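You operate a simulated robot arm through the tools that you are given. There is no shell and no other tool. Be economical: measure what you need, move in short steps, check, and stop when the job is done.

You run a simulated two-armed robot. Do the job below in one go: nothing can be reset, and whatever is moved stays where it is left.

## Task
Clear the trip that the cage display names, then prove that the beater runs.
Fine: mend what tripped, press reset, press start, watch it reach 240 rpm, press stop and watch it come to rest; press no start while the cage is tripped, and leave what has not tripped.

The check looks at the end state, three seconds after you hand in, the way a careful person would. Anything else that was tipped, shoved, dropped, spilled or broken makes it a failure.

## Robot
Two 7-joint arms with two-finger parallel grippers on one trunk, on a base that drives. Base frame: it is fixed to the floor where the robot stands at the start and does not move with it; the origin is under the middle of the robot, x ahead of it, y to its left, z up. Readings come in m, degrees, newtons and seconds.
The left shoulder is at the start at [0.05, 0.187, 1.16], the right one opposite. With the tool pointing down near the work surface each hand reaches from about 0.1 to 0.54 m from the robot's upright axis, wherever it stands, measured 20 degrees to its own side. Places, roughly: cage cord knob [0.3, 0.2, 0.6]; cage display [0.5, 0.3, 1.5]; cage mushroom button [0.5, 0, 1.4]; cage reset button [0.5, 0.1, 1.4]; cage start button [0.5, 0.3, 1.4]; cage stop button [0.5, 0.2, 1.4]; orange panel pin [0.9, -1.3, 0.9]. Payload 3.43 kg a hand.
The tool frame of a hand sits at the grasp point between the pads (the TCP): z along the fingers, y along the line on which they close. The tips reach 0.03 m beyond it. The gripper opens to 0.094 m. The fingers are 0.028 m wide and 0.01 m thick; the gripper's body (0.05 by 0.096 m) begins 0.055 m behind the TCP.
Orientation is told as [roll, pitch, yaw] about the base's x, y, z axes, in that order, counted from this pose: with the fingers straight down and closing along the base's y, the tool's x points along the base's -x, its y along +y and its z along -z.

## Interface
- The arms move only by the tool servo_tool. It takes "left_plan", "right_plan" or both (then of equal length, played together; a hand with none holds still); each is a list of rows, each an object (a shift or turn left out is 0, a gripper value left out holds the last) with "slide": the shift along the tool's x, y, z in units of 25 mm (1.0 is 25 mm), a list of three; "delta_rot": the turn, a rotation vector about the tool's x, y, z in units of 8 degrees (1.0 is 8 degrees), a list of three; "grip": the gripper command, from -1 (fully open) to 1 (shut), values between in proportion. In form: [{"slide": [dx, dy, dz], "delta_rot": [ax, ay, az], "grip": grip}, ...]. A call has 1 to 10 rows; each row shifts and turns the commanded pose from where the row before left it, along the tool's axes as they then stand. A call with a number of a shift or a turn outside -1 to 1 is refused whole. Each row takes 0.2 s and may step no farther than 0.05 m and 8.6 degrees from the row before; otherwise, or with a gripper value out of range, the whole call is refused. A pose out of reach is approached as far as the arm can. The call stops where the force on the tool passes 40 N (or 10 N more than at its start, if that is more) or the arm is blocked; 0.2 s more then pass. The fingers move at their own pace (about 0.153 m/s each) and stop on an object; they squeeze with about 26 N. The grip force told is the motor's: it shows also when the fingers shut on nothing. Time passes only in rows, and 0.2 s behind the last, so rows that do not move let the fingers close. The reply holds the time, the measured pose of the TCP, the force on the tool along the base axes, the opening and the grip force, in the units named above and with some noise, with the torque about the TCP (base axes, N m) and any sound that the robot's microphone picked up.
- Cameras (640 x 400 px; columns grow to the right, rows downward): "scene" is now at [0.1396, 0.0409, 1.3412]; the picture's right is [0.45, -0.89, 0.00], its down [-0.35, -0.18, -0.92] and it looks along [0.82, 0.41, -0.39] (base axes); focal length 214 px, centre (320, 200). "left" rides on the left gripper at [0.076, -0.014, -0.103] in its tool frame; the picture's right is [0.18, 0.98, 0.00], its down [-0.75, 0.14, -0.64] and it looks along [-0.63, 0.12, 0.77] (tool axes); focal length 243 px, centre (320, 200). "right" rides on the right gripper at [0.076, 0.014, -0.102] in its tool frame; the picture's right is [-0.18, 0.98, 0.00], its down [-0.75, -0.14, -0.64] and it looks along [-0.63, -0.12, 0.77] (tool axes); focal length 243 px, centre (320, 200). There is no depth. A picture from a camera that has moved, and an enlarged one, comes with that camera's place and axes in the base frame and with its lens.
- grab_frame(camera): a new picture of that camera. The clock stands still meanwhile.
- slide_trunk(by): slides the trunk up (or, below 0, down) by that many m; the arms and the scene camera ride with it, the base frame stays. It gives what a move gives, with no picture.
- roll_base(legs): drives the robot by 1 to 6 legs, each [ahead, left, turn to the left] in m, m and degrees, along the robot's own axes; the way and the turn of a leg run together, so that a leg with both is an arc; at most 1.5 m and 180 degrees a leg. The arms and the cameras ride along, it lands a little off, and it stops where it bumps. It gives what a move gives.
- aim_head(pan, tilt): turns the head with the scene camera to pan (to the left, within 80 degrees either way) and tilt (down, from -29 to 69), counted from straight ahead of the robot. It gives what a move gives.
- zoom(camera, box): a new picture of the part [left, top, right, bottom] of that camera's present view, enlarged. The clock stands still meanwhile.
- finish_job(): hands the job in; it is judged then, once.

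Go step by step. Nothing tells you exact positions but the pictures and the camera data: compare them with the known pose of the tool, close in by small moves and look again before you grip or let go. The budget is 120 turns and 88 pictures, counting those below and the enlarged ones. Unless the task says otherwise, let go and move clear before handing in, and close with one line.

The tools are called after ">>>" by a JSON object that holds its "fn" and its "kwargs". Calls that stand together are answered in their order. servo_tool: Moves the arms, as the interface text tells. Its arguments: {"type":"object","properties":{"left_plan":{"type":"array","items":{"type":"object","properties":{"slide":{"type":"array","items":{"type":"number"}},"delta_rot":{"type":"array","items":{"type":"number"}},"grip":{"type":"number"}}}},"right_plan":{"type":"array","items":{"type":"object","properties":{"slide":{"type":"array","items":{"type":"number"}},"delta_rot":{"type":"array","items":{"type":"number"}},"grip":{"type":"number"}}}}},"required":[]} The other tools are called the same way: slide_trunk (by) slides the trunk up or down; roll_base (legs) drives the base; aim_head (pan, tilt) turns the head that bears the scene camera; grab_frame (camera) takes a picture; zoom (camera, box) takes an enlarged picture of a part of a camera's view; finish_job () hands the job in.

At the start:

```text
t: 0.0
left_ee_pos: [0.3344, 0.2958, 1.1496]
left_orientation: [0.0, -0.1, 0.0]
left_ft_force: [-0.7, 0.5, -1.0]
left_ft_torque: [-0.01, 0.02, -0.03]
left_width: 0.0941
left_finger_force: 0.0
right_ee_pos: [0.4024, -0.016, 1.1512]
right_orientation: [0.1, -0.1, -0.1]
right_ft_force: [-0.9, 0.1, 0.1]
right_ft_torque: [-0.03, -0.01, 0.0]
right_width: 0.0938
right_finger_force: 0.1
trunk travel left (down, up): [-0.375, 0.057]
robot x, y, heading: [-0.0001, 0.0049, -0.1]
head pan, tilt: [26.7, 23.0]
```

scene: 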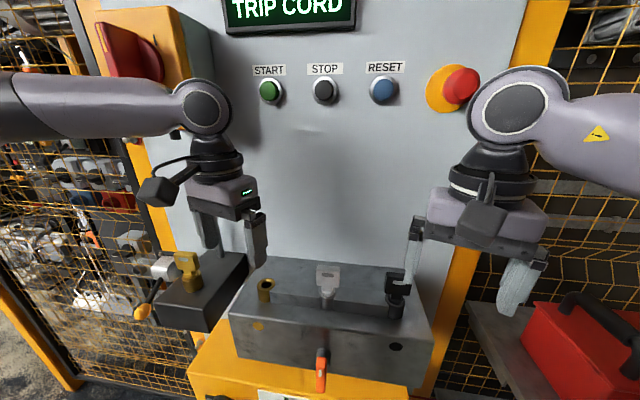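
right: 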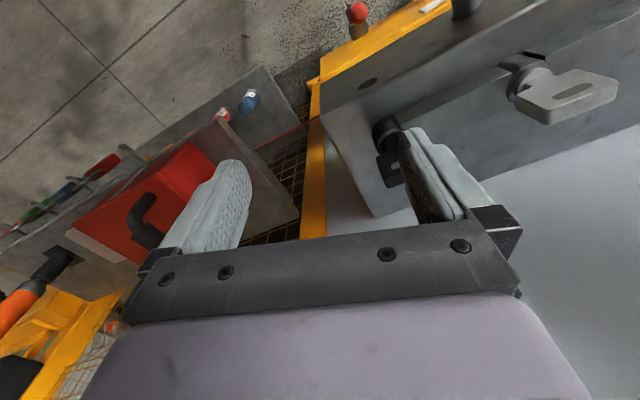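
left: 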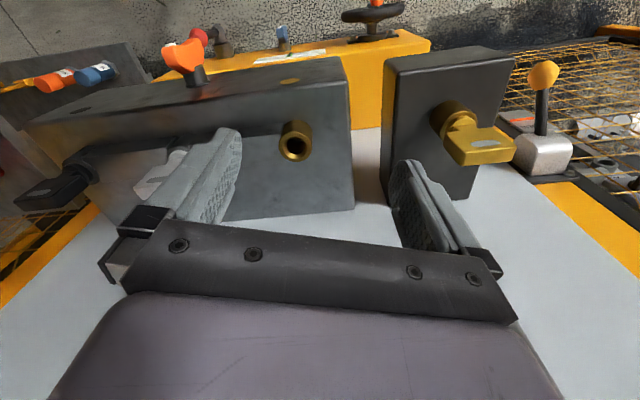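

The display reads "TRIP CORD", so the cord is probably what tripped. I'll look at the whole display first, then at the cord knob below.

>>> {"fn": "aim_head", "kwargs": {"pan": 27, "tilt": 0}}

>>> {"fn": "grab_frame", "kwargs": {"camera": "scene"}}

>>> {"fn": "aim_head", "kwargs": {"pan": 27, "tilt": 60}}

>>> {"fn": "grab_frame", "kwargs": {"camera": "scene"}}

```text
t: 0.9
left_ee_pos: [0.335, 0.2949, 1.1515]
left_orientation: [0.0, 0.0, 0.2]
left_ft_force: [-0.5, -0.3, -0.5]
left_ft_torque: [0.0, 0.02, 0.03]
left_width: 0.0939
left_finger_force: 0.1
right_ee_pos: [0.4032, -0.0183, 1.1506]
right_orientation: [-0.1, 0.0, 0.1]
right_ft_force: [-0.2, 1.2, -0.2]
right_ft_torque: [-0.01, -0.02, -0.01]
right_width: 0.0942
right_finger_force: 0.1
trunk travel left (down, up): [-0.375, 0.057]
robot x, y, heading: [-0.0035, 0.0009, 0.0]
head pan, tilt: [27.0, 0.0]
```

```text
84 pictures are left
camera scene: at [0.137, 0.0402, 1.3782], right [0.45, -0.89, 0.0], down [0.0, 0.0, -1.0], along [0.89, 0.45, 0.0], focal length 214 px, centre (320, 200)
```

scene: 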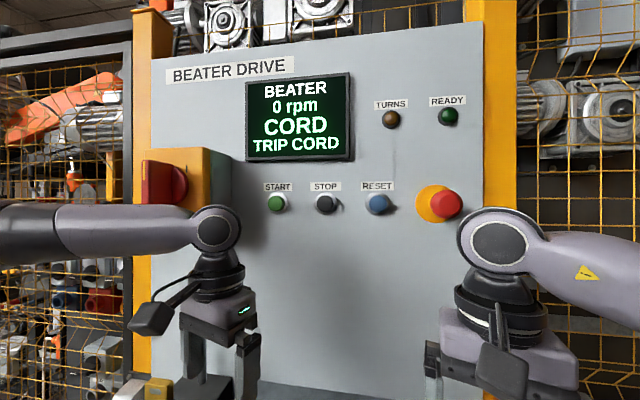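

```text
t: 2.2
left_ee_pos: [0.3345, 0.2952, 1.1491]
left_orientation: [0.0, -0.1, 0.1]
left_ft_force: [-0.9, 0.3, -0.1]
left_ft_torque: [0.02, 0.02, -0.03]
left_width: 0.094
left_finger_force: 0.0
right_ee_pos: [0.402, -0.0163, 1.1509]
right_orientation: [0.0, 0.1, 0.0]
right_ft_force: [-0.7, -0.5, 0.9]
right_ft_torque: [0.04, -0.01, -0.02]
right_width: 0.0938
right_finger_force: 0.2
trunk travel left (down, up): [-0.375, 0.057]
robot x, y, heading: [-0.0026, -0.0015, -0.2]
head pan, tilt: [27.0, 60.0]
```

```text
83 pictures are left
camera scene: at [0.1162, 0.0296, 1.2879], right [0.45, -0.89, 0.0], down [-0.77, -0.39, -0.5], along [0.45, 0.23, -0.87], focal length 214 px, centre (320, 200)
```

scene: 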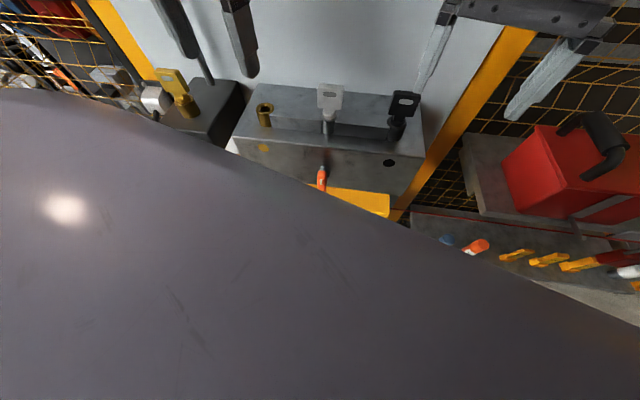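

The trip is CORD. The knob is out of the scene camera's view, so I'll zoom in on it with the left hand's camera.

>>> {"fn": "zoom", "kwargs": {"camera": "left", "box": [130, 0, 450, 200]}}

>>> {"fn": "zoom", "kwargs": {"camera": "scene", "box": [130, 50, 450, 250]}}

```text
2.00 times, centred on (290, 100) of left
camera zoom: at [0.2577, 0.2819, 1.253], right [-0.19, 0.98, 0.0], down [0.75, 0.14, 0.64], along [0.63, 0.12, -0.77], focal length 485 px, centre (380, 400)
```

zoom: 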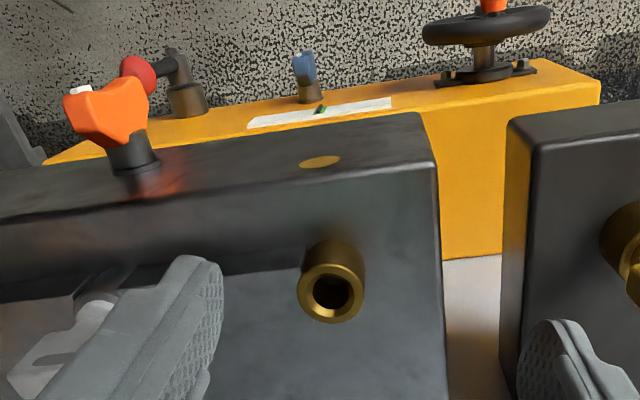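

```text
2.00 times, centred on (290, 150) of scene
camera zoom: at [0.1162, 0.0296, 1.2879], right [0.45, -0.89, 0.0], down [-0.77, -0.39, -0.5], along [0.45, 0.23, -0.87], focal length 429 px, centre (380, 300)
```

zoom: 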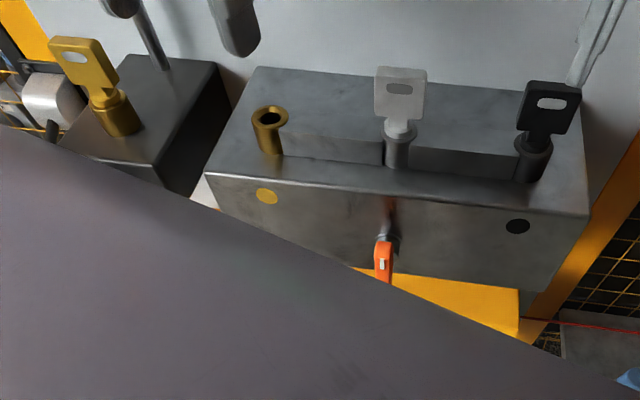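

The yellow box at the bottom is the cord switch, with a handwheel, a blue knob, a red-ball lever and a tension strip. I'll back away so I can see it from the front.

>>> {"fn": "roll_base", "kwargs": {"legs": [[-0.35, 0, 0]]}}

>>> {"fn": "aim_head", "kwargs": {"pan": 20, "tilt": 45}}

>>> {"fn": "grab_frame", "kwargs": {"camera": "scene"}}

```text
t: 4.4
left_ee_pos: [-0.0083, 0.2945, 1.1496]
left_orientation: [-0.1, -0.1, -0.1]
left_ft_force: [-0.3, -0.8, 0.8]
left_ft_torque: [0.0, 0.02, 0.0]
left_width: 0.094
left_finger_force: 0.1
right_ee_pos: [0.0599, -0.017, 1.1493]
right_orientation: [0.0, 0.0, 0.0]
right_ft_force: [-0.1, -0.8, -0.1]
right_ft_torque: [0.0, 0.02, 0.01]
right_width: 0.0941
right_finger_force: 0.1
trunk travel left (down, up): [-0.375, 0.057]
robot x, y, heading: [-0.3424, -0.0009, -0.0]
head pan, tilt: [27.0, 60.0]
```

```text
t: 5.2
left_ee_pos: [-0.0084, 0.2942, 1.1502]
left_orientation: [0.0, 0.0, -0.1]
left_ft_force: [-0.2, -0.6, -0.3]
left_ft_torque: [0.0, 0.0, -0.03]
left_width: 0.0938
left_finger_force: 0.0
right_ee_pos: [0.0601, -0.018, 1.1488]
right_orientation: [0.0, 0.0, 0.0]
right_ft_force: [0.8, -0.3, -0.8]
right_ft_torque: [-0.01, -0.01, -0.02]
right_width: 0.0937
right_finger_force: 0.2
trunk travel left (down, up): [-0.375, 0.057]
robot x, y, heading: [-0.342, 0.0018, 0.3]
head pan, tilt: [20.0, 45.0]
```

```text
80 pictures are left
camera scene: at [-0.2092, 0.0272, 1.3072], right [0.34, -0.94, 0.0], down [-0.67, -0.24, -0.71], along [0.66, 0.24, -0.71], focal length 214 px, centre (320, 200)
```

scene: 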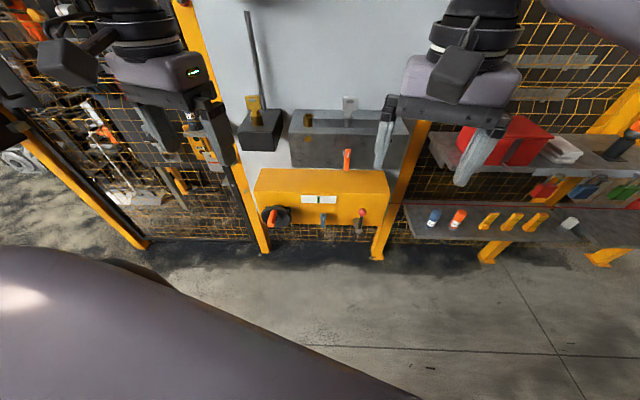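

>>> {"fn": "zoom", "kwargs": {"camera": "scene", "box": [220, 90, 440, 250]}}

>>> {"fn": "zoom", "kwargs": {"camera": "scene", "box": [250, 180, 390, 240]}}

>>> {"fn": "zoom", "kwargs": {"camera": "scene", "box": [400, 110, 640, 260]}}

```text
2.50 times, centred on (330, 170) of scene
camera zoom: at [-0.2092, 0.0272, 1.3072], right [0.34, -0.94, 0.0], down [-0.67, -0.24, -0.71], along [0.66, 0.24, -0.71], focal length 536 px, centre (295, 275)
```

zoom: 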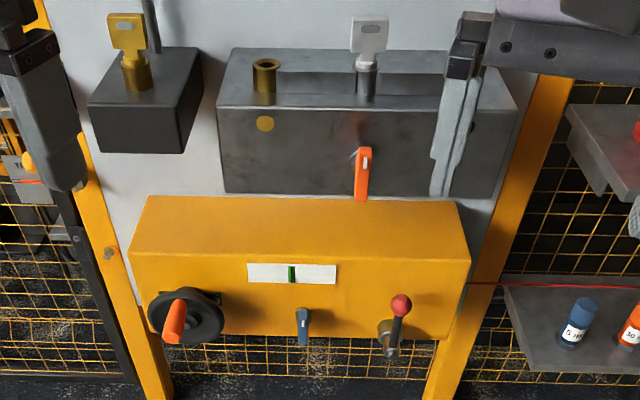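

```text
4.57 times, centred on (320, 210) of scene
camera zoom: at [-0.2092, 0.0272, 1.3072], right [0.34, -0.94, 0.0], down [-0.67, -0.24, -0.71], along [0.66, 0.24, -0.71], focal length 980 px, centre (320, 154)
```

zoom: 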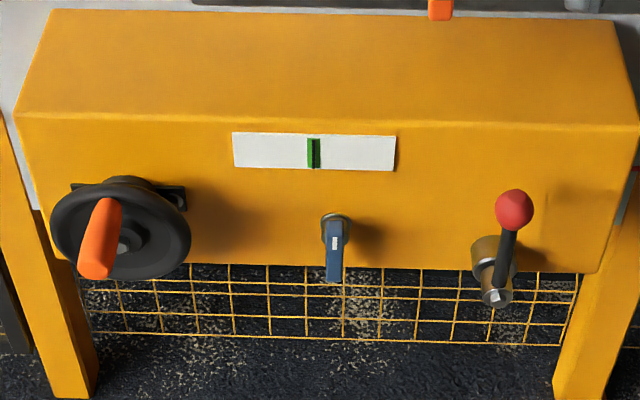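

```text
2.67 times, centred on (520, 185) of scene
camera zoom: at [-0.2092, 0.0272, 1.3072], right [0.34, -0.94, 0.0], down [-0.67, -0.24, -0.71], along [0.66, 0.24, -0.71], focal length 572 px, centre (-213, 240)
```

zoom: 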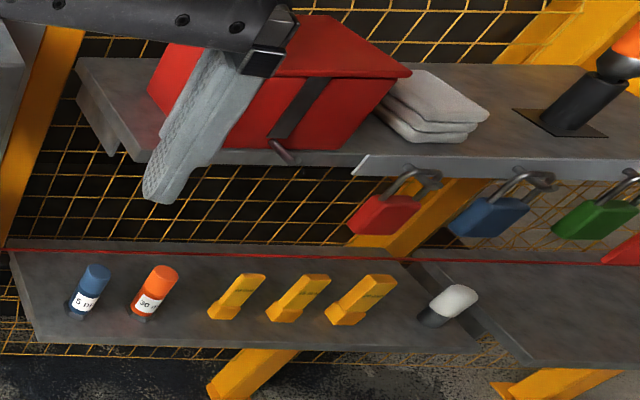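

>>> {"fn": "zoom", "kwargs": {"camera": "scene", "box": [296, 188, 344, 218]}}

>>> {"fn": "aim_head", "kwargs": {"pan": -40, "tilt": 20}}

>>> {"fn": "grab_frame", "kwargs": {"camera": "scene"}}

```text
13.33 times, centred on (320, 203) of scene
camera zoom: at [-0.2092, 0.0272, 1.3072], right [0.34, -0.94, 0.0], down [-0.67, -0.24, -0.71], along [0.66, 0.24, -0.71], focal length 2860 px, centre (320, 160)
```

zoom: 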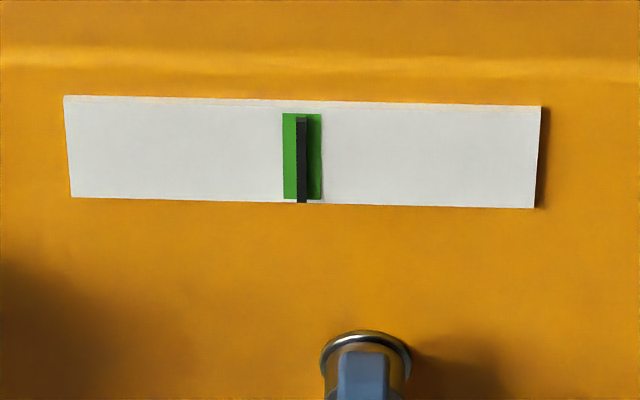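

```text
t: 6.5
left_ee_pos: [-0.0079, 0.2952, 1.1498]
left_orientation: [0.0, 0.0, 0.0]
left_ft_force: [-0.8, 0.5, -0.5]
left_ft_torque: [0.01, -0.02, -0.03]
left_width: 0.094
left_finger_force: 0.0
right_ee_pos: [0.0606, -0.0168, 1.1499]
right_orientation: [0.0, 0.0, 0.0]
right_ft_force: [0.1, 0.8, 0.7]
right_ft_torque: [-0.02, 0.01, -0.02]
right_width: 0.094
right_finger_force: 0.0
trunk travel left (down, up): [-0.375, 0.057]
robot x, y, heading: [-0.3433, 0.0002, 0.1]
head pan, tilt: [-40.0, 20.0]
```

```text
75 pictures are left
camera scene: at [-0.2142, -0.0605, 1.3459], right [-0.64, -0.77, 0.0], down [-0.26, 0.22, -0.94], along [0.72, -0.6, -0.34], focal length 214 px, centre (320, 200)
```

scene: 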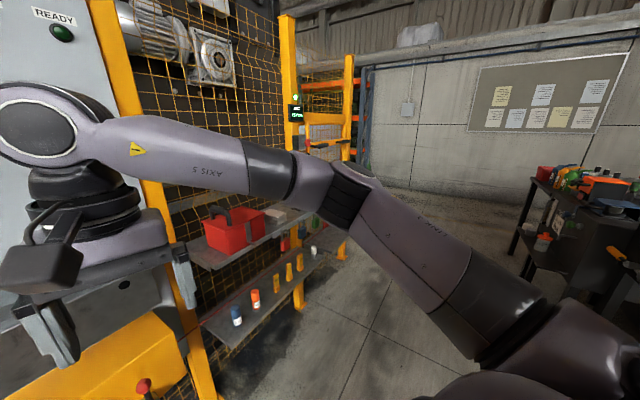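

The tension pointer sits in the green, so the cord is good and its blue latch knob, which points down, is what likely needs resetting. I'll lower the trunk and bring the left hand, turned to face forward, in for a closer look.

>>> {"fn": "slide_trunk", "kwargs": {"by": -0.3}}

>>> {"fn": "servo_tool", "kwargs": {"left_plan": [{"slide": [-1, 0, 0], "delta_rot": [0, -1, 0]}, {"slide": [-1, 0, 0], "delta_rot": [0, -1, 0]}, {"slide": [-1, 0, 0], "delta_rot": [0, -1, 0]}, {"slide": [-0.5, 0, 0], "delta_rot": [0, -1, 0]}, {"delta_rot": [0, -1, 0]}, {"delta_rot": [0, -1, 0]}, {"delta_rot": [0, -1, 0]}, {"delta_rot": [0, -1, 0]}]}}

>>> {"fn": "grab_frame", "kwargs": {"camera": "left"}}

```text
t: 9.5
left_ee_pos: [-0.0074, 0.2945, 0.8513]
left_orientation: [0.0, -0.1, 0.0]
left_ft_force: [0.3, 0.0, 0.0]
left_ft_torque: [-0.02, 0.0, 0.0]
left_width: 0.0938
left_finger_force: 0.0
right_ee_pos: [0.0603, -0.0176, 0.851]
right_orientation: [0.0, 0.0, 0.0]
right_ft_force: [0.7, -0.1, 0.5]
right_ft_torque: [-0.02, -0.01, 0.0]
right_width: 0.0943
right_finger_force: 0.1
trunk travel left (down, up): [-0.075, 0.357]
robot x, y, heading: [-0.3413, 0.0019, -0.0]
head pan, tilt: [-40.0, 20.0]
```

```text
t: 11.3
left_ee_pos: [0.0775, 0.2955, 0.8664]
left_orientation: [-0.4, -64.1, 0.2]
left_ft_force: [-0.7, 0.2, 0.1]
left_ft_torque: [0.02, -0.01, 0.0]
left_width: 0.094
left_finger_force: 0.0
right_ee_pos: [0.0599, -0.0177, 0.8501]
right_orientation: [0.0, 0.0, 0.0]
right_ft_force: [-0.1, 0.4, 0.4]
right_ft_torque: [0.02, -0.03, 0.01]
right_width: 0.0938
right_finger_force: 0.1
trunk travel left (down, up): [-0.075, 0.357]
robot x, y, heading: [-0.3431, -0.0039, 0.1]
head pan, tilt: [-40.0, 20.0]
```

```text
74 pictures are left
camera left: at [-0.0488, 0.2814, 0.8426], right [-0.08, 0.98, -0.17], down [-0.25, 0.14, 0.96], along [0.97, 0.12, 0.23], focal length 243 px, centre (320, 200)
```

left: 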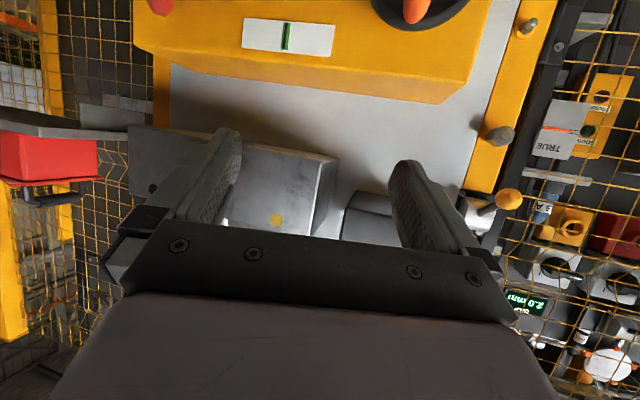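

>>> {"fn": "servo_tool", "kwargs": {"left_plan": [{"delta_rot": [0, -1, 0]}, {"delta_rot": [0, -1, 0]}, {"delta_rot": [0, -1, 0]}, {"delta_rot": [0, -0.24, 0], "slide": [1, -0.6, 0]}, {"slide": [1, -0.6, 0]}, {"slide": [1, -0.6, 0]}, {"slide": [1, -0.6, 0]}, {"slide": [1, -0.6, 0]}, {"slide": [1, -0.6, 0]}, {"slide": [1, 0, 0]}]}}

>>> {"fn": "grab_frame", "kwargs": {"camera": "left"}}

```text
t: 13.5
left_ee_pos: [0.1156, 0.2287, 0.7184]
left_orientation: [-40.9, -89.9, 40.7]
left_ft_force: [0.4, -0.5, 0.1]
left_ft_torque: [0.05, -0.01, 0.03]
left_width: 0.0936
left_finger_force: 0.1
left hand out of reach, approached as far as the arm can: row 1, 2, 3, 4, 9, 10
right_ee_pos: [0.0612, -0.017, 0.8509]
right_orientation: [0.0, 0.0, 0.0]
right_ft_force: [-0.2, 0.2, 0.6]
right_ft_torque: [0.02, -0.02, 0.01]
right_width: 0.0944
right_finger_force: 0.1
trunk travel left (down, up): [-0.075, 0.357]
robot x, y, heading: [-0.3437, 0.0018, 0.1]
head pan, tilt: [-40.0, 20.0]
```

```text
73 pictures are left
camera left: at [0.0131, 0.2156, 0.6422], right [0.0, 0.98, -0.19], down [-0.64, 0.14, 0.75], along [0.77, 0.12, 0.63], focal length 243 px, centre (320, 200)
```

left: 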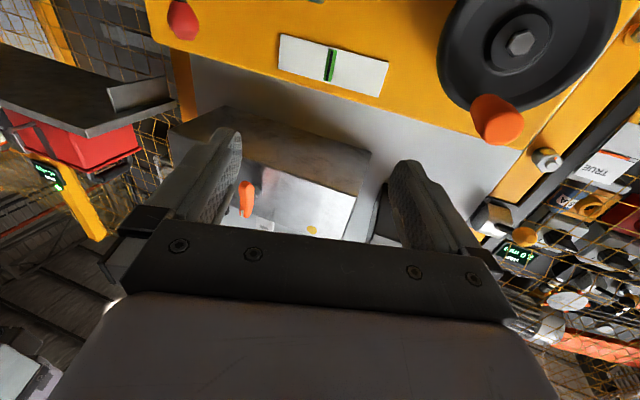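

>>> {"fn": "aim_head", "kwargs": {"pan": 10, "tilt": 30}}

>>> {"fn": "grab_frame", "kwargs": {"camera": "scene"}}

```text
t: 14.7
left_ee_pos: [0.1153, 0.2286, 0.7176]
left_orientation: [-16.8, -89.9, 16.8]
left_ft_force: [0.5, -0.7, 0.6]
left_ft_torque: [0.01, -0.03, 0.0]
left_width: 0.0939
left_finger_force: 0.0
right_ee_pos: [0.0605, -0.0179, 0.8496]
right_orientation: [0.0, 0.0, 0.1]
right_ft_force: [0.9, -0.7, 0.5]
right_ft_torque: [0.01, -0.01, -0.03]
right_width: 0.0941
right_finger_force: 0.0
trunk travel left (down, up): [-0.075, 0.357]
robot x, y, heading: [-0.3431, 0.0005, -0.1]
head pan, tilt: [10.0, 30.0]
```

```text
72 pictures are left
camera scene: at [-0.1965, 0.015, 1.0299], right [0.17, -0.99, 0.0], down [-0.49, -0.09, -0.87], along [0.85, 0.15, -0.5], focal length 214 px, centre (320, 200)
```

scene: 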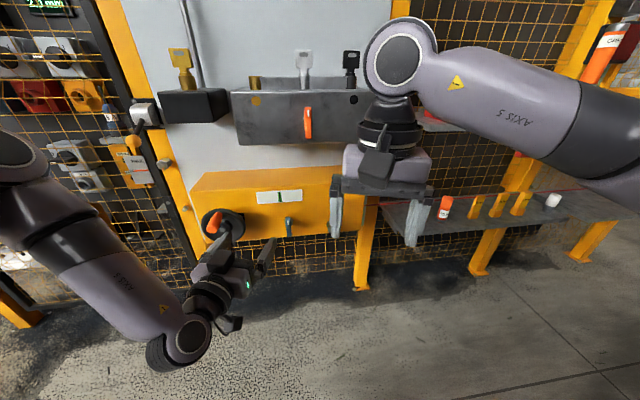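

>>> {"fn": "zoom", "kwargs": {"camera": "scene", "box": [250, 180, 330, 250]}}

>>> {"fn": "zoom", "kwargs": {"camera": "scene", "box": [0, 0, 200, 200]}}

```text
5.71 times, centred on (290, 215) of scene
camera zoom: at [-0.1965, 0.015, 1.0299], right [0.17, -0.99, 0.0], down [-0.49, -0.09, -0.87], along [0.85, 0.15, -0.5], focal length 1226 px, centre (491, 114)
```

zoom: 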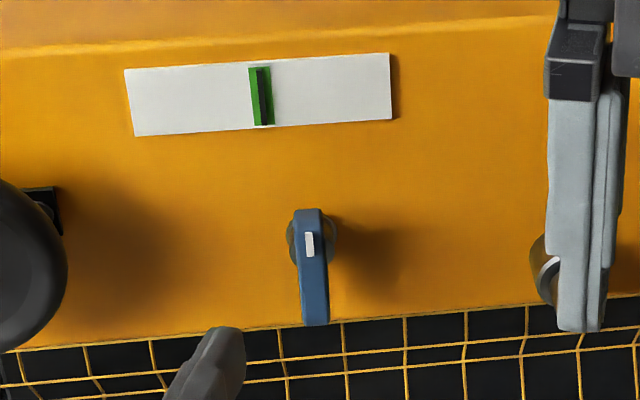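

```text
2.00 times, centred on (100, 100) of scene
camera zoom: at [-0.1965, 0.015, 1.0299], right [0.17, -0.99, 0.0], down [-0.49, -0.09, -0.87], along [0.85, 0.15, -0.5], focal length 429 px, centre (760, 400)
```

zoom: 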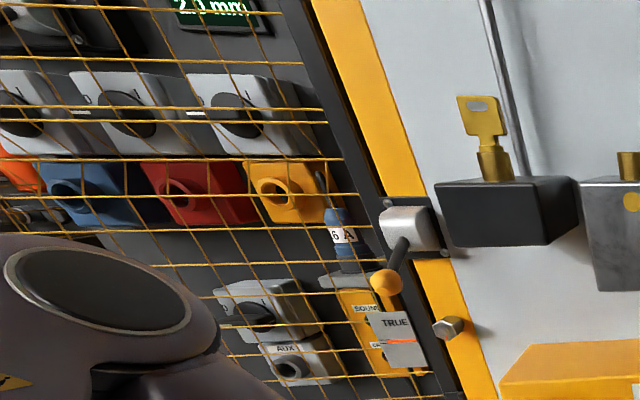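

The blue paddle has its pivot near (0.35, 0.217, 0.626) and hangs down to about z 0.56. I'll lower the trunk fully and bring the left hand in front of it.

>>> {"fn": "slide_trunk", "kwargs": {"by": -0.07}}

>>> {"fn": "servo_tool", "kwargs": {"left_plan": [{"slide": [0, 0, 1]}, {"slide": [0.5, 0, 1]}, {"slide": [0.5, 0, 1]}, {"slide": [0.5, 0, 0]}, {}]}}

>>> {"fn": "grab_frame", "kwargs": {"camera": "scene"}}

>>> {"fn": "grab_frame", "kwargs": {"camera": "left"}}

```text
t: 15.7
left_ee_pos: [0.1158, 0.2289, 0.648]
left_orientation: [-17.1, -89.9, 17.1]
left_ft_force: [0.6, 0.1, 0.6]
left_ft_torque: [-0.01, 0.02, -0.02]
left_width: 0.094
left_finger_force: 0.1
right_ee_pos: [0.0608, -0.0173, 0.78]
right_orientation: [0.1, 0.1, -0.1]
right_ft_force: [0.4, 0.6, -0.2]
right_ft_torque: [0.0, -0.01, 0.0]
right_width: 0.0943
right_finger_force: 0.1
trunk travel left (down, up): [-0.005, 0.427]
robot x, y, heading: [-0.341, 0.0004, 0.2]
head pan, tilt: [10.0, 30.0]
```

```text
t: 16.9
left_ee_pos: [0.1858, 0.2476, 0.6373]
left_orientation: [-12.3, -89.8, 12.2]
left_ft_force: [0.1, -0.1, -0.2]
left_ft_torque: [0.0, -0.02, -0.02]
left_width: 0.0941
left_finger_force: 0.0
left hand out of reach, approached as far as the arm can: row 2, 3, 4
right_ee_pos: [0.0615, -0.0171, 0.7812]
right_orientation: [0.0, 0.0, 0.0]
right_ft_force: [-0.1, -0.2, 0.0]
right_ft_torque: [0.0, 0.01, 0.02]
right_width: 0.094
right_finger_force: 0.1
trunk travel left (down, up): [-0.005, 0.427]
robot x, y, heading: [-0.3396, -0.0019, 0.1]
head pan, tilt: [10.0, 30.0]
```

```text
69 pictures are left
camera scene: at [-0.1965, 0.015, 0.9599], right [0.17, -0.98, 0.0], down [-0.49, -0.09, -0.87], along [0.85, 0.15, -0.5], focal length 214 px, centre (320, 200)
```

scene: 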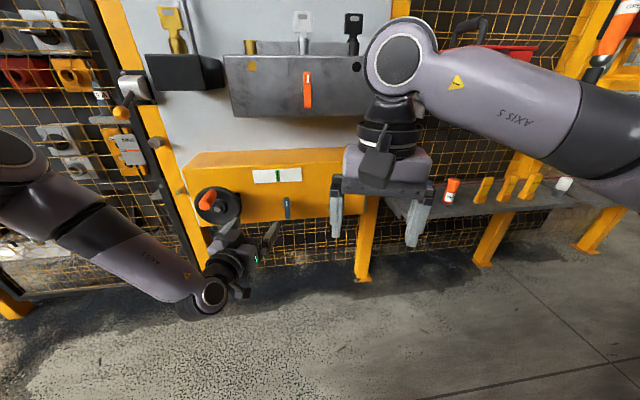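

```text
68 pictures are left
camera left: at [0.0824, 0.2346, 0.5624], right [0.0, 0.98, -0.18], down [-0.64, 0.14, 0.76], along [0.77, 0.12, 0.63], focal length 243 px, centre (320, 200)
```

left: 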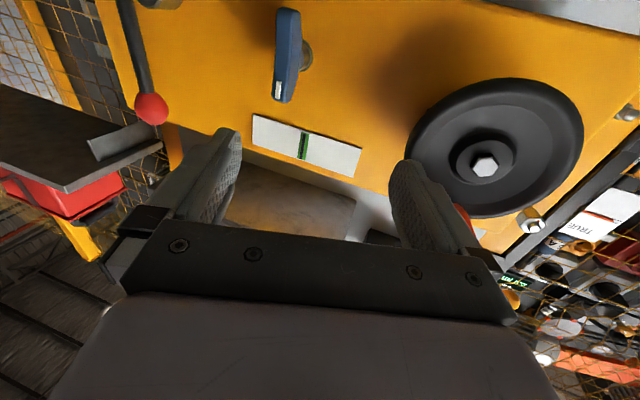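

>>> {"fn": "servo_tool", "kwargs": {"left_plan": [{"delta_rot": [0, 1, 0]}, {"delta_rot": [0, 1, 0]}, {"delta_rot": [0, 1, 0]}, {"delta_rot": [0, 0.75, 0]}, {}]}}

>>> {"fn": "servo_tool", "kwargs": {"left_plan": [{"slide": [-0.6, -0.6, 0.8]}, {"slide": [-0.6, -0.6, 0.8]}, {"slide": [0, 0, 0.6]}, {}]}}

>>> {"fn": "grab_frame", "kwargs": {"camera": "left"}}

```text
t: 18.1
left_ee_pos: [0.1865, 0.2475, 0.6374]
left_orientation: [-0.1, -59.8, 0.0]
left_ft_force: [-0.3, -1.4, -0.7]
left_ft_torque: [-0.05, 0.0, -0.02]
left_width: 0.0941
left_finger_force: 0.0
right_ee_pos: [0.0612, -0.0167, 0.7797]
right_orientation: [0.0, 0.0, 0.0]
right_ft_force: [0.2, -0.1, 0.1]
right_ft_torque: [0.01, -0.01, 0.0]
right_width: 0.0939
right_finger_force: 0.0
trunk travel left (down, up): [-0.005, 0.427]
robot x, y, heading: [-0.3411, 0.0041, -0.1]
head pan, tilt: [10.0, 30.0]
```

```text
t: 19.1
left_ee_pos: [0.2509, 0.2177, 0.6363]
left_orientation: [0.0, -59.8, -0.1]
left_ft_force: [0.4, -0.9, -0.6]
left_ft_torque: [-0.01, 0.05, -0.02]
left_width: 0.0939
left_finger_force: 0.1
right_ee_pos: [0.0606, -0.0184, 0.7798]
right_orientation: [-0.1, 0.0, 0.0]
right_ft_force: [-0.8, 0.3, 0.2]
right_ft_torque: [0.0, -0.02, 0.01]
right_width: 0.0938
right_finger_force: 0.0
trunk travel left (down, up): [-0.005, 0.427]
robot x, y, heading: [-0.3443, 0.0019, 0.1]
head pan, tilt: [10.0, 30.0]
```

```text
67 pictures are left
camera left: at [0.1228, 0.2046, 0.6219], right [-0.09, 0.98, -0.16], down [-0.18, 0.14, 0.97], along [0.98, 0.12, 0.16], focal length 243 px, centre (320, 200)
```

left: 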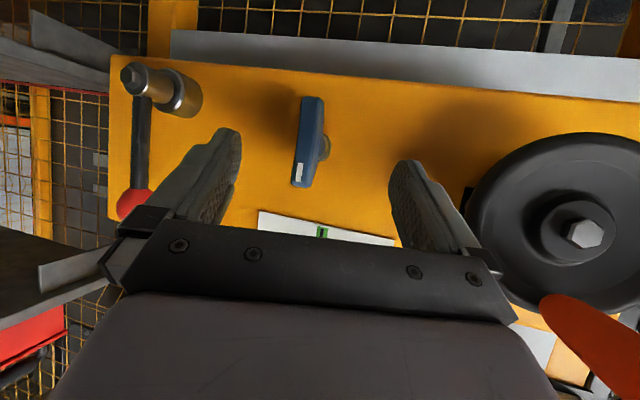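

>>> {"fn": "servo_tool", "kwargs": {"left_plan": [{"slide": [-0.94, 0, 0]}, {"slide": [0, 0, 1]}, {"slide": [0, 0, 1]}, {"slide": [0, 0, 0.7]}, {}]}}

>>> {"fn": "grab_frame", "kwargs": {"camera": "left"}}

>>> {"fn": "zoom", "kwargs": {"camera": "scene", "box": [200, 150, 360, 270]}}

```text
t: 20.3
left_ee_pos: [0.2985, 0.2366, 0.6378]
left_orientation: [-0.1, -59.9, 0.0]
left_ft_force: [-1.5, 0.3, -0.6]
left_ft_torque: [0.01, -0.01, -0.01]
left_width: 0.0936
left_finger_force: 0.0
left hand out of reach, approached as far as the arm can: row 3, 4
right_ee_pos: [0.0611, -0.0175, 0.7803]
right_orientation: [0.0, 0.0, 0.0]
right_ft_force: [0.3, 0.3, 0.0]
right_ft_torque: [0.0, 0.01, 0.01]
right_width: 0.094
right_finger_force: 0.1
trunk travel left (down, up): [-0.005, 0.427]
robot x, y, heading: [-0.3423, 0.0002, 0.1]
head pan, tilt: [10.0, 30.0]
```

```text
66 pictures are left
camera left: at [0.171, 0.2231, 0.6236], right [-0.09, 0.98, -0.16], down [-0.18, 0.14, 0.97], along [0.98, 0.12, 0.16], focal length 243 px, centre (320, 200)
```

left: 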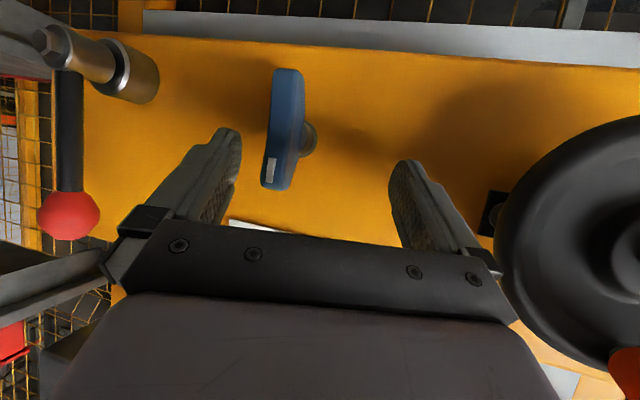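

```text
3.33 times, centred on (280, 210) of scene
camera zoom: at [-0.1965, 0.015, 0.9599], right [0.17, -0.98, 0.0], down [-0.49, -0.09, -0.87], along [0.85, 0.15, -0.5], focal length 715 px, centre (453, 167)
```

zoom: 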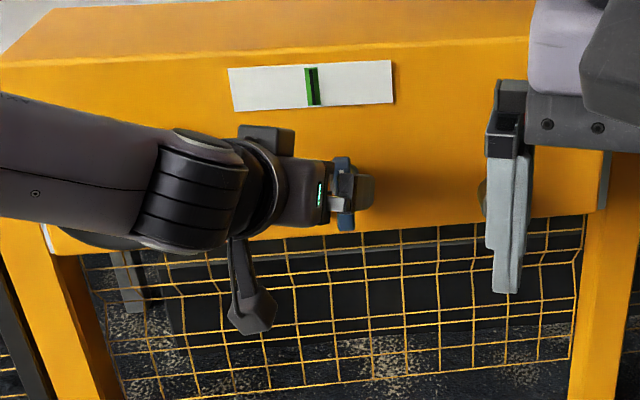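

The arm is at full stretch here, so I'll pull the hand back a little and drive the base 0.13 m forward.

>>> {"fn": "servo_tool", "kwargs": {"left_plan": [{"slide": [0, -0.4, -1]}, {"slide": [0, -0.4, -1]}, {"slide": [0, 0, -1]}, {"slide": [0, 0, -1]}, {"slide": [0, 0, -1]}, {}]}}

>>> {"fn": "roll_base", "kwargs": {"legs": [[0.12, 0, 0]]}}

>>> {"fn": "grab_frame", "kwargs": {"camera": "left"}}

```text
t: 21.7
left_ee_pos: [0.1906, 0.2159, 0.7]
left_orientation: [0.0, -59.9, 0.0]
left_ft_force: [-0.6, 0.5, -0.2]
left_ft_torque: [0.0, -0.03, 0.04]
left_width: 0.0939
left_finger_force: 0.1
right_ee_pos: [0.06, -0.0161, 0.7796]
right_orientation: [-0.1, 0.1, 0.0]
right_ft_force: [-0.5, 0.3, 0.6]
right_ft_torque: [-0.02, 0.01, -0.04]
right_width: 0.094
right_finger_force: 0.0
trunk travel left (down, up): [-0.005, 0.427]
robot x, y, heading: [-0.3398, -0.0023, -0.3]
head pan, tilt: [10.0, 30.0]
```

```text
t: 23.0
left_ee_pos: [0.3089, 0.2164, 0.6994]
left_orientation: [0.0, -59.9, 0.1]
left_ft_force: [0.7, -0.8, 0.3]
left_ft_torque: [-0.01, 0.0, 0.01]
left_width: 0.0937
left_finger_force: 0.1
right_ee_pos: [0.178, -0.0158, 0.7802]
right_orientation: [0.0, 0.0, 0.1]
right_ft_force: [-0.9, -0.6, 0.6]
right_ft_torque: [-0.02, -0.03, -0.02]
right_width: 0.0939
right_finger_force: 0.0
trunk travel left (down, up): [-0.005, 0.427]
robot x, y, heading: [-0.2249, 0.0016, -0.1]
head pan, tilt: [10.0, 30.0]
```

```text
64 pictures are left
camera left: at [0.1811, 0.2032, 0.685], right [-0.09, 0.98, -0.16], down [-0.18, 0.14, 0.97], along [0.98, 0.12, 0.16], focal length 243 px, centre (320, 200)
```

left: 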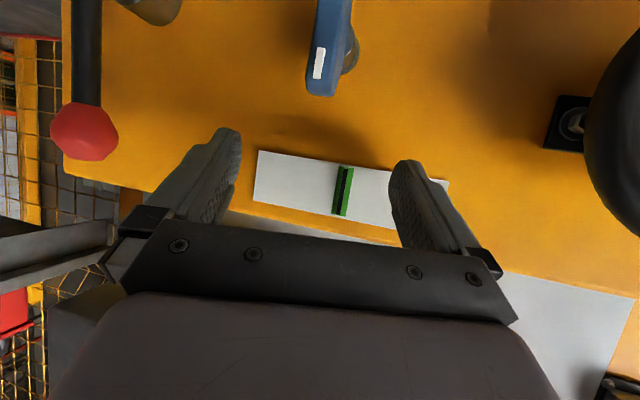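

>>> {"fn": "servo_tool", "kwargs": {"left_plan": [{"slide": [0, 0, -0.92]}, {"slide": [0.85, 0, 0]}, {"slide": [0.85, -0.12, 0]}, {"slide": [0.86, 0, 0]}, {"slide": [0, 0, 1]}, {"slide": [0, 0, 1]}, {}]}}

>>> {"fn": "grab_frame", "kwargs": {"camera": "left"}}

```text
t: 24.6
left_ee_pos: [0.2998, 0.2133, 0.6291]
left_orientation: [0.0, -60.0, 0.1]
left_ft_force: [0.2, 0.9, -0.5]
left_ft_torque: [0.01, 0.02, 0.02]
left_width: 0.094
left_finger_force: 0.0
right_ee_pos: [0.1783, -0.0156, 0.7796]
right_orientation: [0.0, 0.0, 0.1]
right_ft_force: [0.3, -0.2, -0.2]
right_ft_torque: [0.0, 0.03, -0.02]
right_width: 0.094
right_finger_force: 0.1
trunk travel left (down, up): [-0.005, 0.427]
robot x, y, heading: [-0.2262, -0.0023, -0.0]
head pan, tilt: [10.0, 30.0]
```

```text
63 pictures are left
camera left: at [0.1723, 0.2005, 0.616], right [-0.09, 0.98, -0.16], down [-0.18, 0.14, 0.97], along [0.98, 0.12, 0.16], focal length 243 px, centre (320, 200)
```

left: 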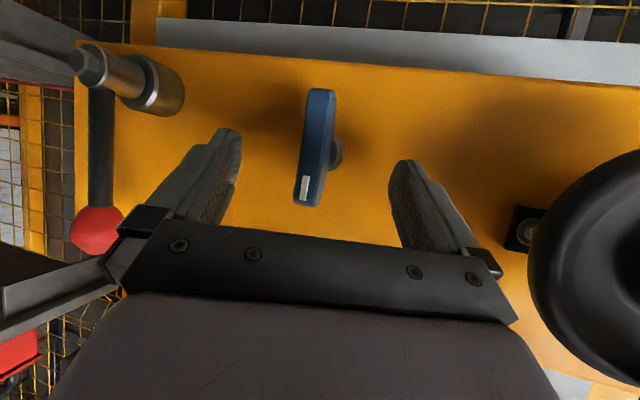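

>>> {"fn": "servo_tool", "kwargs": {"left_plan": [{"slide": [0, 0, 0.8]}, {"slide": [0, 0, 0.7]}, {"grip": 0.3}, {"grip": 1}, {"grip": 1}, {"grip": 1}]}}

>>> {"fn": "grab_frame", "kwargs": {"camera": "left"}}

```text
t: 25.1
left_ee_pos: [0.3169, 0.2142, 0.6202]
left_orientation: [0.1, -60.0, 0.2]
left_ft_force: [-11.2, -0.5, 5.9]
left_ft_torque: [0.35, -0.13, 0.61]
left_width: 0.0939
left_finger_force: 0.1
right_ee_pos: [0.1779, -0.0156, 0.7804]
right_orientation: [0.0, 0.0, 0.2]
right_ft_force: [0.7, 0.2, 0.0]
right_ft_torque: [-0.01, 0.02, -0.01]
right_width: 0.0941
right_finger_force: 0.1
trunk travel left (down, up): [-0.005, 0.427]
robot x, y, heading: [-0.2232, 0.0014, 0.2]
head pan, tilt: [10.0, 30.0]
stopped in row 2 (left hand): the force on the tool passed its limit at 54 N (the readings are from after the stop); the commanded pose is now the measured one
```

```text
62 pictures are left
camera left: at [0.1901, 0.2, 0.6062], right [-0.1, 0.98, -0.16], down [-0.18, 0.14, 0.97], along [0.98, 0.12, 0.16], focal length 243 px, centre (320, 200)
```

left: 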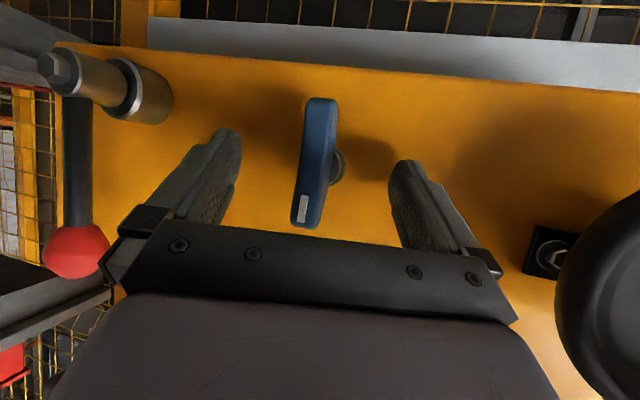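

The fingertips touched the box face, and the paddle already sits between the pads. I'll back off 3 mm and close gently.

>>> {"fn": "servo_tool", "kwargs": {"left_plan": [{"slide": [0, 0, -0.12]}, {"grip": 0.3}, {"grip": 1}, {"grip": 1}, {"grip": 1}]}}

>>> {"fn": "grab_frame", "kwargs": {"camera": "left"}}

```text
t: 26.3
left_ee_pos: [0.3152, 0.2138, 0.6196]
left_orientation: [0.0, -59.7, 0.4]
left_ft_force: [-5.7, -6.5, -1.9]
left_ft_torque: [0.18, -0.38, 0.74]
left_width: 0.0277
left_finger_force: 45.3
right_ee_pos: [0.1778, -0.0156, 0.7797]
right_orientation: [0.0, 0.0, 0.1]
right_ft_force: [0.7, -0.7, -0.5]
right_ft_torque: [0.0, 0.0, -0.02]
right_width: 0.094
right_finger_force: 0.1
trunk travel left (down, up): [-0.005, 0.427]
robot x, y, heading: [-0.2234, -0.001, -0.1]
head pan, tilt: [10.0, 30.0]
```

```text
61 pictures are left
camera left: at [0.1883, 0.1997, 0.6059], right [-0.1, 0.98, -0.16], down [-0.18, 0.14, 0.97], along [0.98, 0.12, 0.16], focal length 243 px, centre (320, 200)
```

left: 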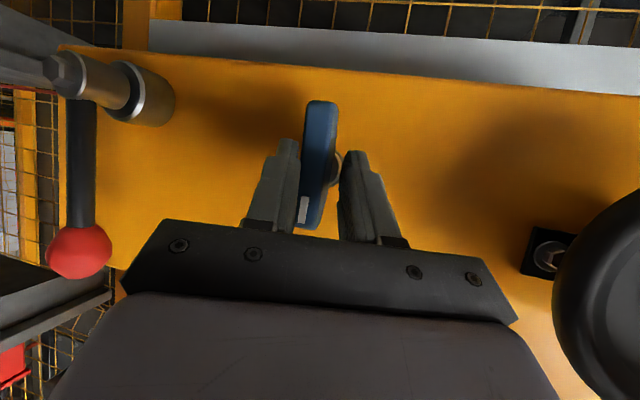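

>>> {"fn": "servo_tool", "kwargs": {"left_plan": [{"grip": 0.3}, {"slide": [0, 0, -0.3], "grip": 0.3}, {"slide": [0, 0, -0.1]}]}}

>>> {"fn": "zoom", "kwargs": {"camera": "left", "box": [220, 80, 420, 240]}}

>>> {"fn": "aim_head", "kwargs": {"pan": 20, "tilt": 35}}

>>> {"fn": "grab_frame", "kwargs": {"camera": "scene"}}

```text
t: 27.1
left_ee_pos: [0.3076, 0.214, 0.6255]
left_orientation: [0.0, -59.8, 0.4]
left_ft_force: [-0.7, -0.1, 0.1]
left_ft_torque: [-0.01, 0.02, 0.0]
left_width: 0.033
left_finger_force: 0.0
right_ee_pos: [0.1782, -0.0154, 0.7789]
right_orientation: [0.0, 0.0, 0.2]
right_ft_force: [0.2, -0.4, 0.6]
right_ft_torque: [-0.01, 0.05, 0.01]
right_width: 0.094
right_finger_force: 0.2
trunk travel left (down, up): [-0.005, 0.427]
robot x, y, heading: [-0.2251, 0.0011, 0.1]
head pan, tilt: [10.0, 30.0]
```

```text
2.50 times, centred on (320, 160) of left
camera zoom: at [0.1802, 0.2002, 0.6112], right [-0.1, 0.98, -0.16], down [-0.18, 0.14, 0.97], along [0.98, 0.13, 0.16], focal length 606 px, centre (320, 300)
```

zoom: 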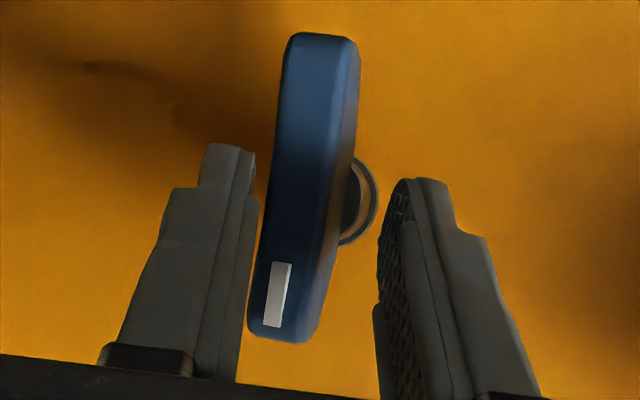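

```text
t: 27.8
left_ee_pos: [0.3074, 0.2141, 0.6256]
left_orientation: [-0.1, -59.8, 0.4]
left_ft_force: [0.2, 0.2, -0.2]
left_ft_torque: [0.02, 0.01, 0.02]
left_width: 0.0328
left_finger_force: 0.0
right_ee_pos: [0.1781, -0.0163, 0.7806]
right_orientation: [-0.1, 0.0, 0.1]
right_ft_force: [-0.4, 0.2, 0.6]
right_ft_torque: [0.0, 0.0, 0.0]
right_width: 0.0941
right_finger_force: 0.0
trunk travel left (down, up): [-0.005, 0.427]
robot x, y, heading: [-0.2273, 0.0011, 0.3]
head pan, tilt: [20.0, 35.0]
```

```text
59 pictures are left
camera scene: at [-0.0852, 0.03, 0.9521], right [0.34, -0.94, 0.0], down [-0.54, -0.2, -0.82], along [0.77, 0.28, -0.57], focal length 214 px, centre (320, 200)
```

scene: 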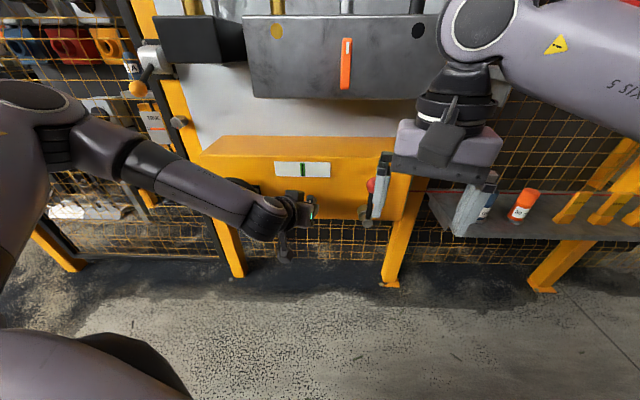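

>>> {"fn": "servo_tool", "kwargs": {"left_plan": [{"slide": [0, 0, 0.1], "grip": 1}, {"grip": 1}, {"grip": 1}]}}

>>> {"fn": "zoom", "kwargs": {"camera": "left", "box": [220, 80, 420, 240]}}

```text
t: 28.6
left_ee_pos: [0.3075, 0.2098, 0.6228]
left_orientation: [-0.2, -59.7, 0.0]
left_ft_force: [-23.1, -19.5, 2.9]
left_ft_torque: [0.06, -0.41, 0.28]
left_width: 0.0201
left_finger_force: 45.5
right_ee_pos: [0.1777, -0.0165, 0.7815]
right_orientation: [0.1, 0.0, 0.1]
right_ft_force: [0.6, 0.3, 0.6]
right_ft_torque: [0.04, 0.0, 0.0]
right_width: 0.0939
right_finger_force: 0.1
trunk travel left (down, up): [-0.005, 0.427]
robot x, y, heading: [-0.2241, -0.0014, 0.2]
head pan, tilt: [20.0, 35.0]
```

```text
2.50 times, centred on (320, 160) of left
camera zoom: at [0.1796, 0.198, 0.6107], right [-0.09, 0.98, -0.16], down [-0.17, 0.14, 0.97], along [0.98, 0.11, 0.16], focal length 606 px, centre (320, 300)
```

zoom: 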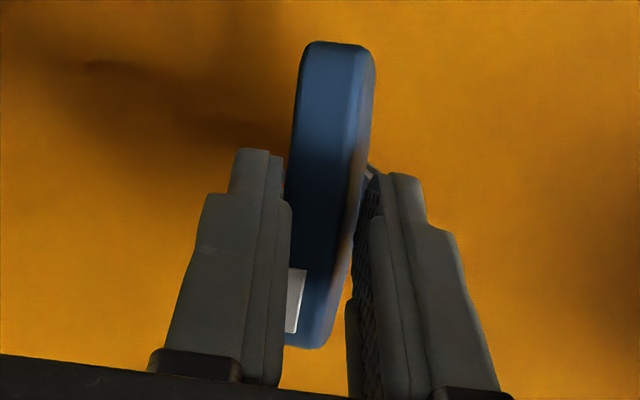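

The paddle is now gripped, 20 mm between the pads. I'll test a small clockwise twist and watch the torque.

>>> {"fn": "servo_tool", "kwargs": {"left_plan": [{"slide": [0, -0.15, 0]}, {"slide": [0, -0.07, 0], "delta_rot": [-0.5, 0, 0.866]}, {"slide": [0, -0.07, 0], "delta_rot": [-0.5, 0, 0.866]}, {}]}}

>>> {"fn": "zoom", "kwargs": {"camera": "left", "box": [220, 80, 420, 240]}}

```text
t: 29.6
left_ee_pos: [0.3074, 0.2062, 0.6238]
left_orientation: [29.8, -56.1, -25.3]
left_ft_force: [-21.3, -11.8, 1.7]
left_ft_torque: [-0.02, -0.26, 0.46]
left_width: 0.0206
left_finger_force: 44.8
right_ee_pos: [0.1774, -0.0165, 0.7801]
right_orientation: [0.0, 0.0, 0.1]
right_ft_force: [-0.6, -0.1, 0.6]
right_ft_torque: [0.03, 0.0, 0.0]
right_width: 0.0941
right_finger_force: 0.1
trunk travel left (down, up): [-0.005, 0.427]
robot x, y, heading: [-0.221, 0.0024, 0.1]
head pan, tilt: [20.0, 35.0]
```

```text
2.50 times, centred on (320, 160) of left
camera zoom: at [0.1805, 0.1971, 0.6067], right [-0.09, 0.99, 0.12], down [-0.17, -0.13, 0.98], along [0.98, 0.07, 0.19], focal length 606 px, centre (320, 300)
```

zoom: 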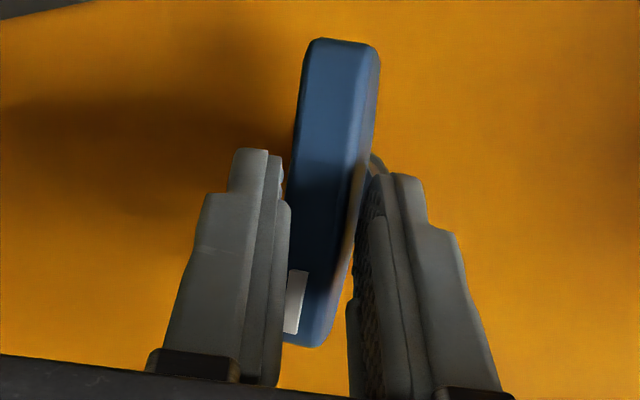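

>>> {"fn": "servo_tool", "kwargs": {"left_plan": [{"slide": [0, -0.05, -0.06], "delta_rot": [-0.5, 0, 0.866]}, {"slide": [0, -0.05, 0], "delta_rot": [-0.5, 0, 0.866]}, {"slide": [0, -0.05, 0], "delta_rot": [-0.5, 0, 0.866]}, {"slide": [0, -0.05, 0], "delta_rot": [-0.5, 0, 0.866]}, {}]}}

>>> {"fn": "aim_head", "kwargs": {"pan": 20, "tilt": -15}}

>>> {"fn": "grab_frame", "kwargs": {"camera": "scene"}}

>>> {"fn": "grab_frame", "kwargs": {"camera": "left"}}

```text
t: 30.1
left_ee_pos: [0.3032, 0.2039, 0.6252]
left_orientation: [41.0, -51.0, -36.6]
left_ft_force: [9.9, -9.8, -11.7]
left_ft_torque: [0.01, -0.38, -0.1]
left_width: 0.018
left_finger_force: 44.8
left hand out of reach, approached as far as the arm can: row 1, 2
right_ee_pos: [0.1794, -0.0184, 0.7796]
right_orientation: [0.0, 0.1, 0.0]
right_ft_force: [0.6, 0.8, -0.1]
right_ft_torque: [0.02, -0.02, 0.03]
right_width: 0.0942
right_finger_force: 0.1
trunk travel left (down, up): [-0.005, 0.427]
robot x, y, heading: [-0.2211, -0.0026, 0.1]
head pan, tilt: [20.0, 35.0]
stopped in row 2 (left hand): the force on the tool passed its limit at 54 N (the readings are from after the stop); the commanded pose is now the measured one
```

```text
t: 31.2
left_ee_pos: [0.3016, 0.2036, 0.6247]
left_orientation: [40.5, -50.9, -36.6]
left_ft_force: [-5.8, -21.8, -15.8]
left_ft_torque: [-0.09, -0.27, -0.55]
left_width: 0.0189
left_finger_force: 44.8
right_ee_pos: [0.18, -0.0183, 0.7791]
right_orientation: [0.0, 0.0, 0.0]
right_ft_force: [0.2, -0.2, 0.3]
right_ft_torque: [-0.03, 0.01, -0.01]
right_width: 0.0945
right_finger_force: 0.0
trunk travel left (down, up): [-0.005, 0.427]
robot x, y, heading: [-0.2243, 0.0027, 0.1]
head pan, tilt: [20.0, -15.0]
```

```text
56 pictures are left
camera scene: at [-0.0912, 0.026, 1.0305], right [0.34, -0.94, 0.0], down [0.24, 0.09, -0.97], along [0.91, 0.33, 0.26], focal length 214 px, centre (320, 200)
```

scene: 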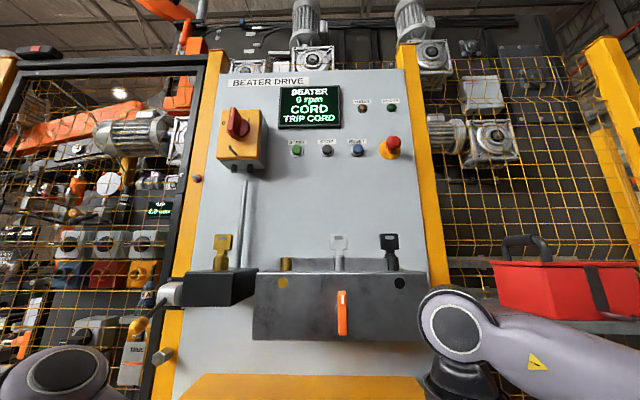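

```text
55 pictures are left
camera left: at [0.1735, 0.2026, 0.6101], right [-0.05, 0.96, 0.26], down [-0.16, -0.26, 0.95], along [0.99, 0.0, 0.17], focal length 243 px, centre (320, 200)
```

left: 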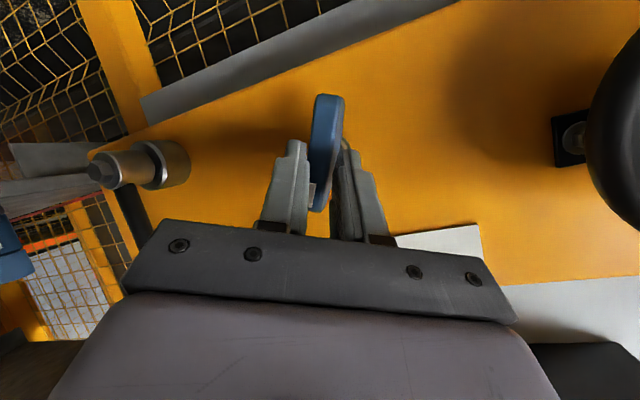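

The knob turned about 24° clockwise with little torque before the arm ran into its limits. I'll let go and check whether it stays there.

>>> {"fn": "servo_tool", "kwargs": {"left_plan": [{"grip": 0}, {"grip": -0.2}, {"slide": [0, 0, -1]}, {"slide": [0, 0, -1]}, {"slide": [0, 0, -1]}]}}

>>> {"fn": "grab_frame", "kwargs": {"camera": "left"}}

```text
t: 32.5
left_ee_pos: [0.2371, 0.1916, 0.6621]
left_orientation: [41.3, -51.2, -36.5]
left_ft_force: [0.1, 0.5, -0.3]
left_ft_torque: [-0.01, -0.03, -0.02]
left_width: 0.0564
left_finger_force: 0.0
right_ee_pos: [0.1792, -0.018, 0.7808]
right_orientation: [0.0, -0.1, 0.0]
right_ft_force: [0.4, -0.1, 0.3]
right_ft_torque: [0.0, 0.02, 0.01]
right_width: 0.0939
right_finger_force: 0.1
trunk travel left (down, up): [-0.005, 0.427]
robot x, y, heading: [-0.2252, -0.003, 0.0]
head pan, tilt: [20.0, -15.0]
```

```text
54 pictures are left
camera left: at [0.11, 0.1902, 0.6454], right [-0.06, 0.96, 0.26], down [-0.17, -0.27, 0.95], along [0.98, 0.01, 0.18], focal length 243 px, centre (320, 200)
```

left: 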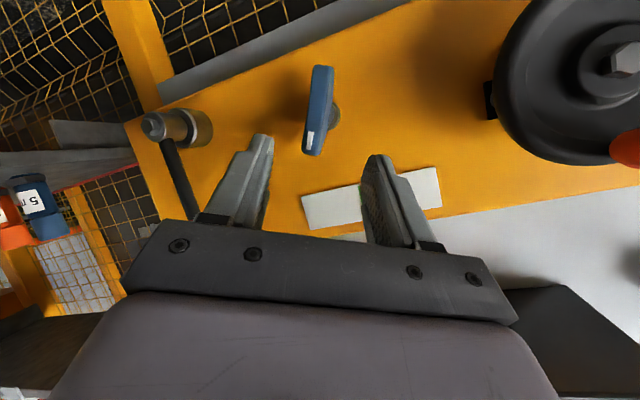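

The knob stays where it was left. I'll level the hand, close the fingers and push the paddle's top end further clockwise with the fingertips.

>>> {"fn": "servo_tool", "kwargs": {"left_plan": [{"slide": [0, 0, -0.5], "delta_rot": [0.5, 0, -0.866], "grip": 1}, {"delta_rot": [0.5, 0, -0.866]}, {"delta_rot": [0.5, 0, -0.866]}, {"slide": [0, 0.9, 0]}, {"slide": [0, 0.9, 0]}, {}]}}

>>> {"fn": "grab_frame", "kwargs": {"camera": "left"}}

```text
t: 33.9
left_ee_pos: [0.228, 0.2352, 0.6702]
left_orientation: [0.8, -58.9, -2.4]
left_ft_force: [-0.2, -0.3, -0.1]
left_ft_torque: [0.0, 0.01, -0.01]
left_width: 0.0002
left_finger_force: 26.0
right_ee_pos: [0.1788, -0.0186, 0.7798]
right_orientation: [0.0, 0.0, 0.0]
right_ft_force: [0.3, -0.5, -0.3]
right_ft_torque: [0.03, 0.01, 0.02]
right_width: 0.0941
right_finger_force: 0.1
trunk travel left (down, up): [-0.005, 0.427]
robot x, y, heading: [-0.223, 0.0004, 0.0]
head pan, tilt: [20.0, -15.0]
```

```text
53 pictures are left
camera left: at [0.1002, 0.2262, 0.6578], right [-0.06, 0.99, -0.15], down [-0.16, 0.14, 0.98], along [0.99, 0.09, 0.15], focal length 243 px, centre (320, 200)
```

left: 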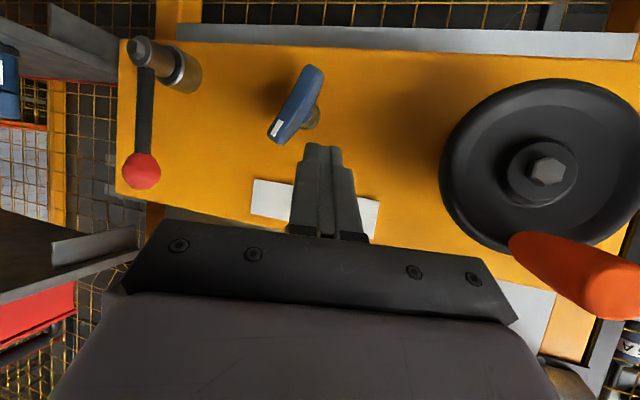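

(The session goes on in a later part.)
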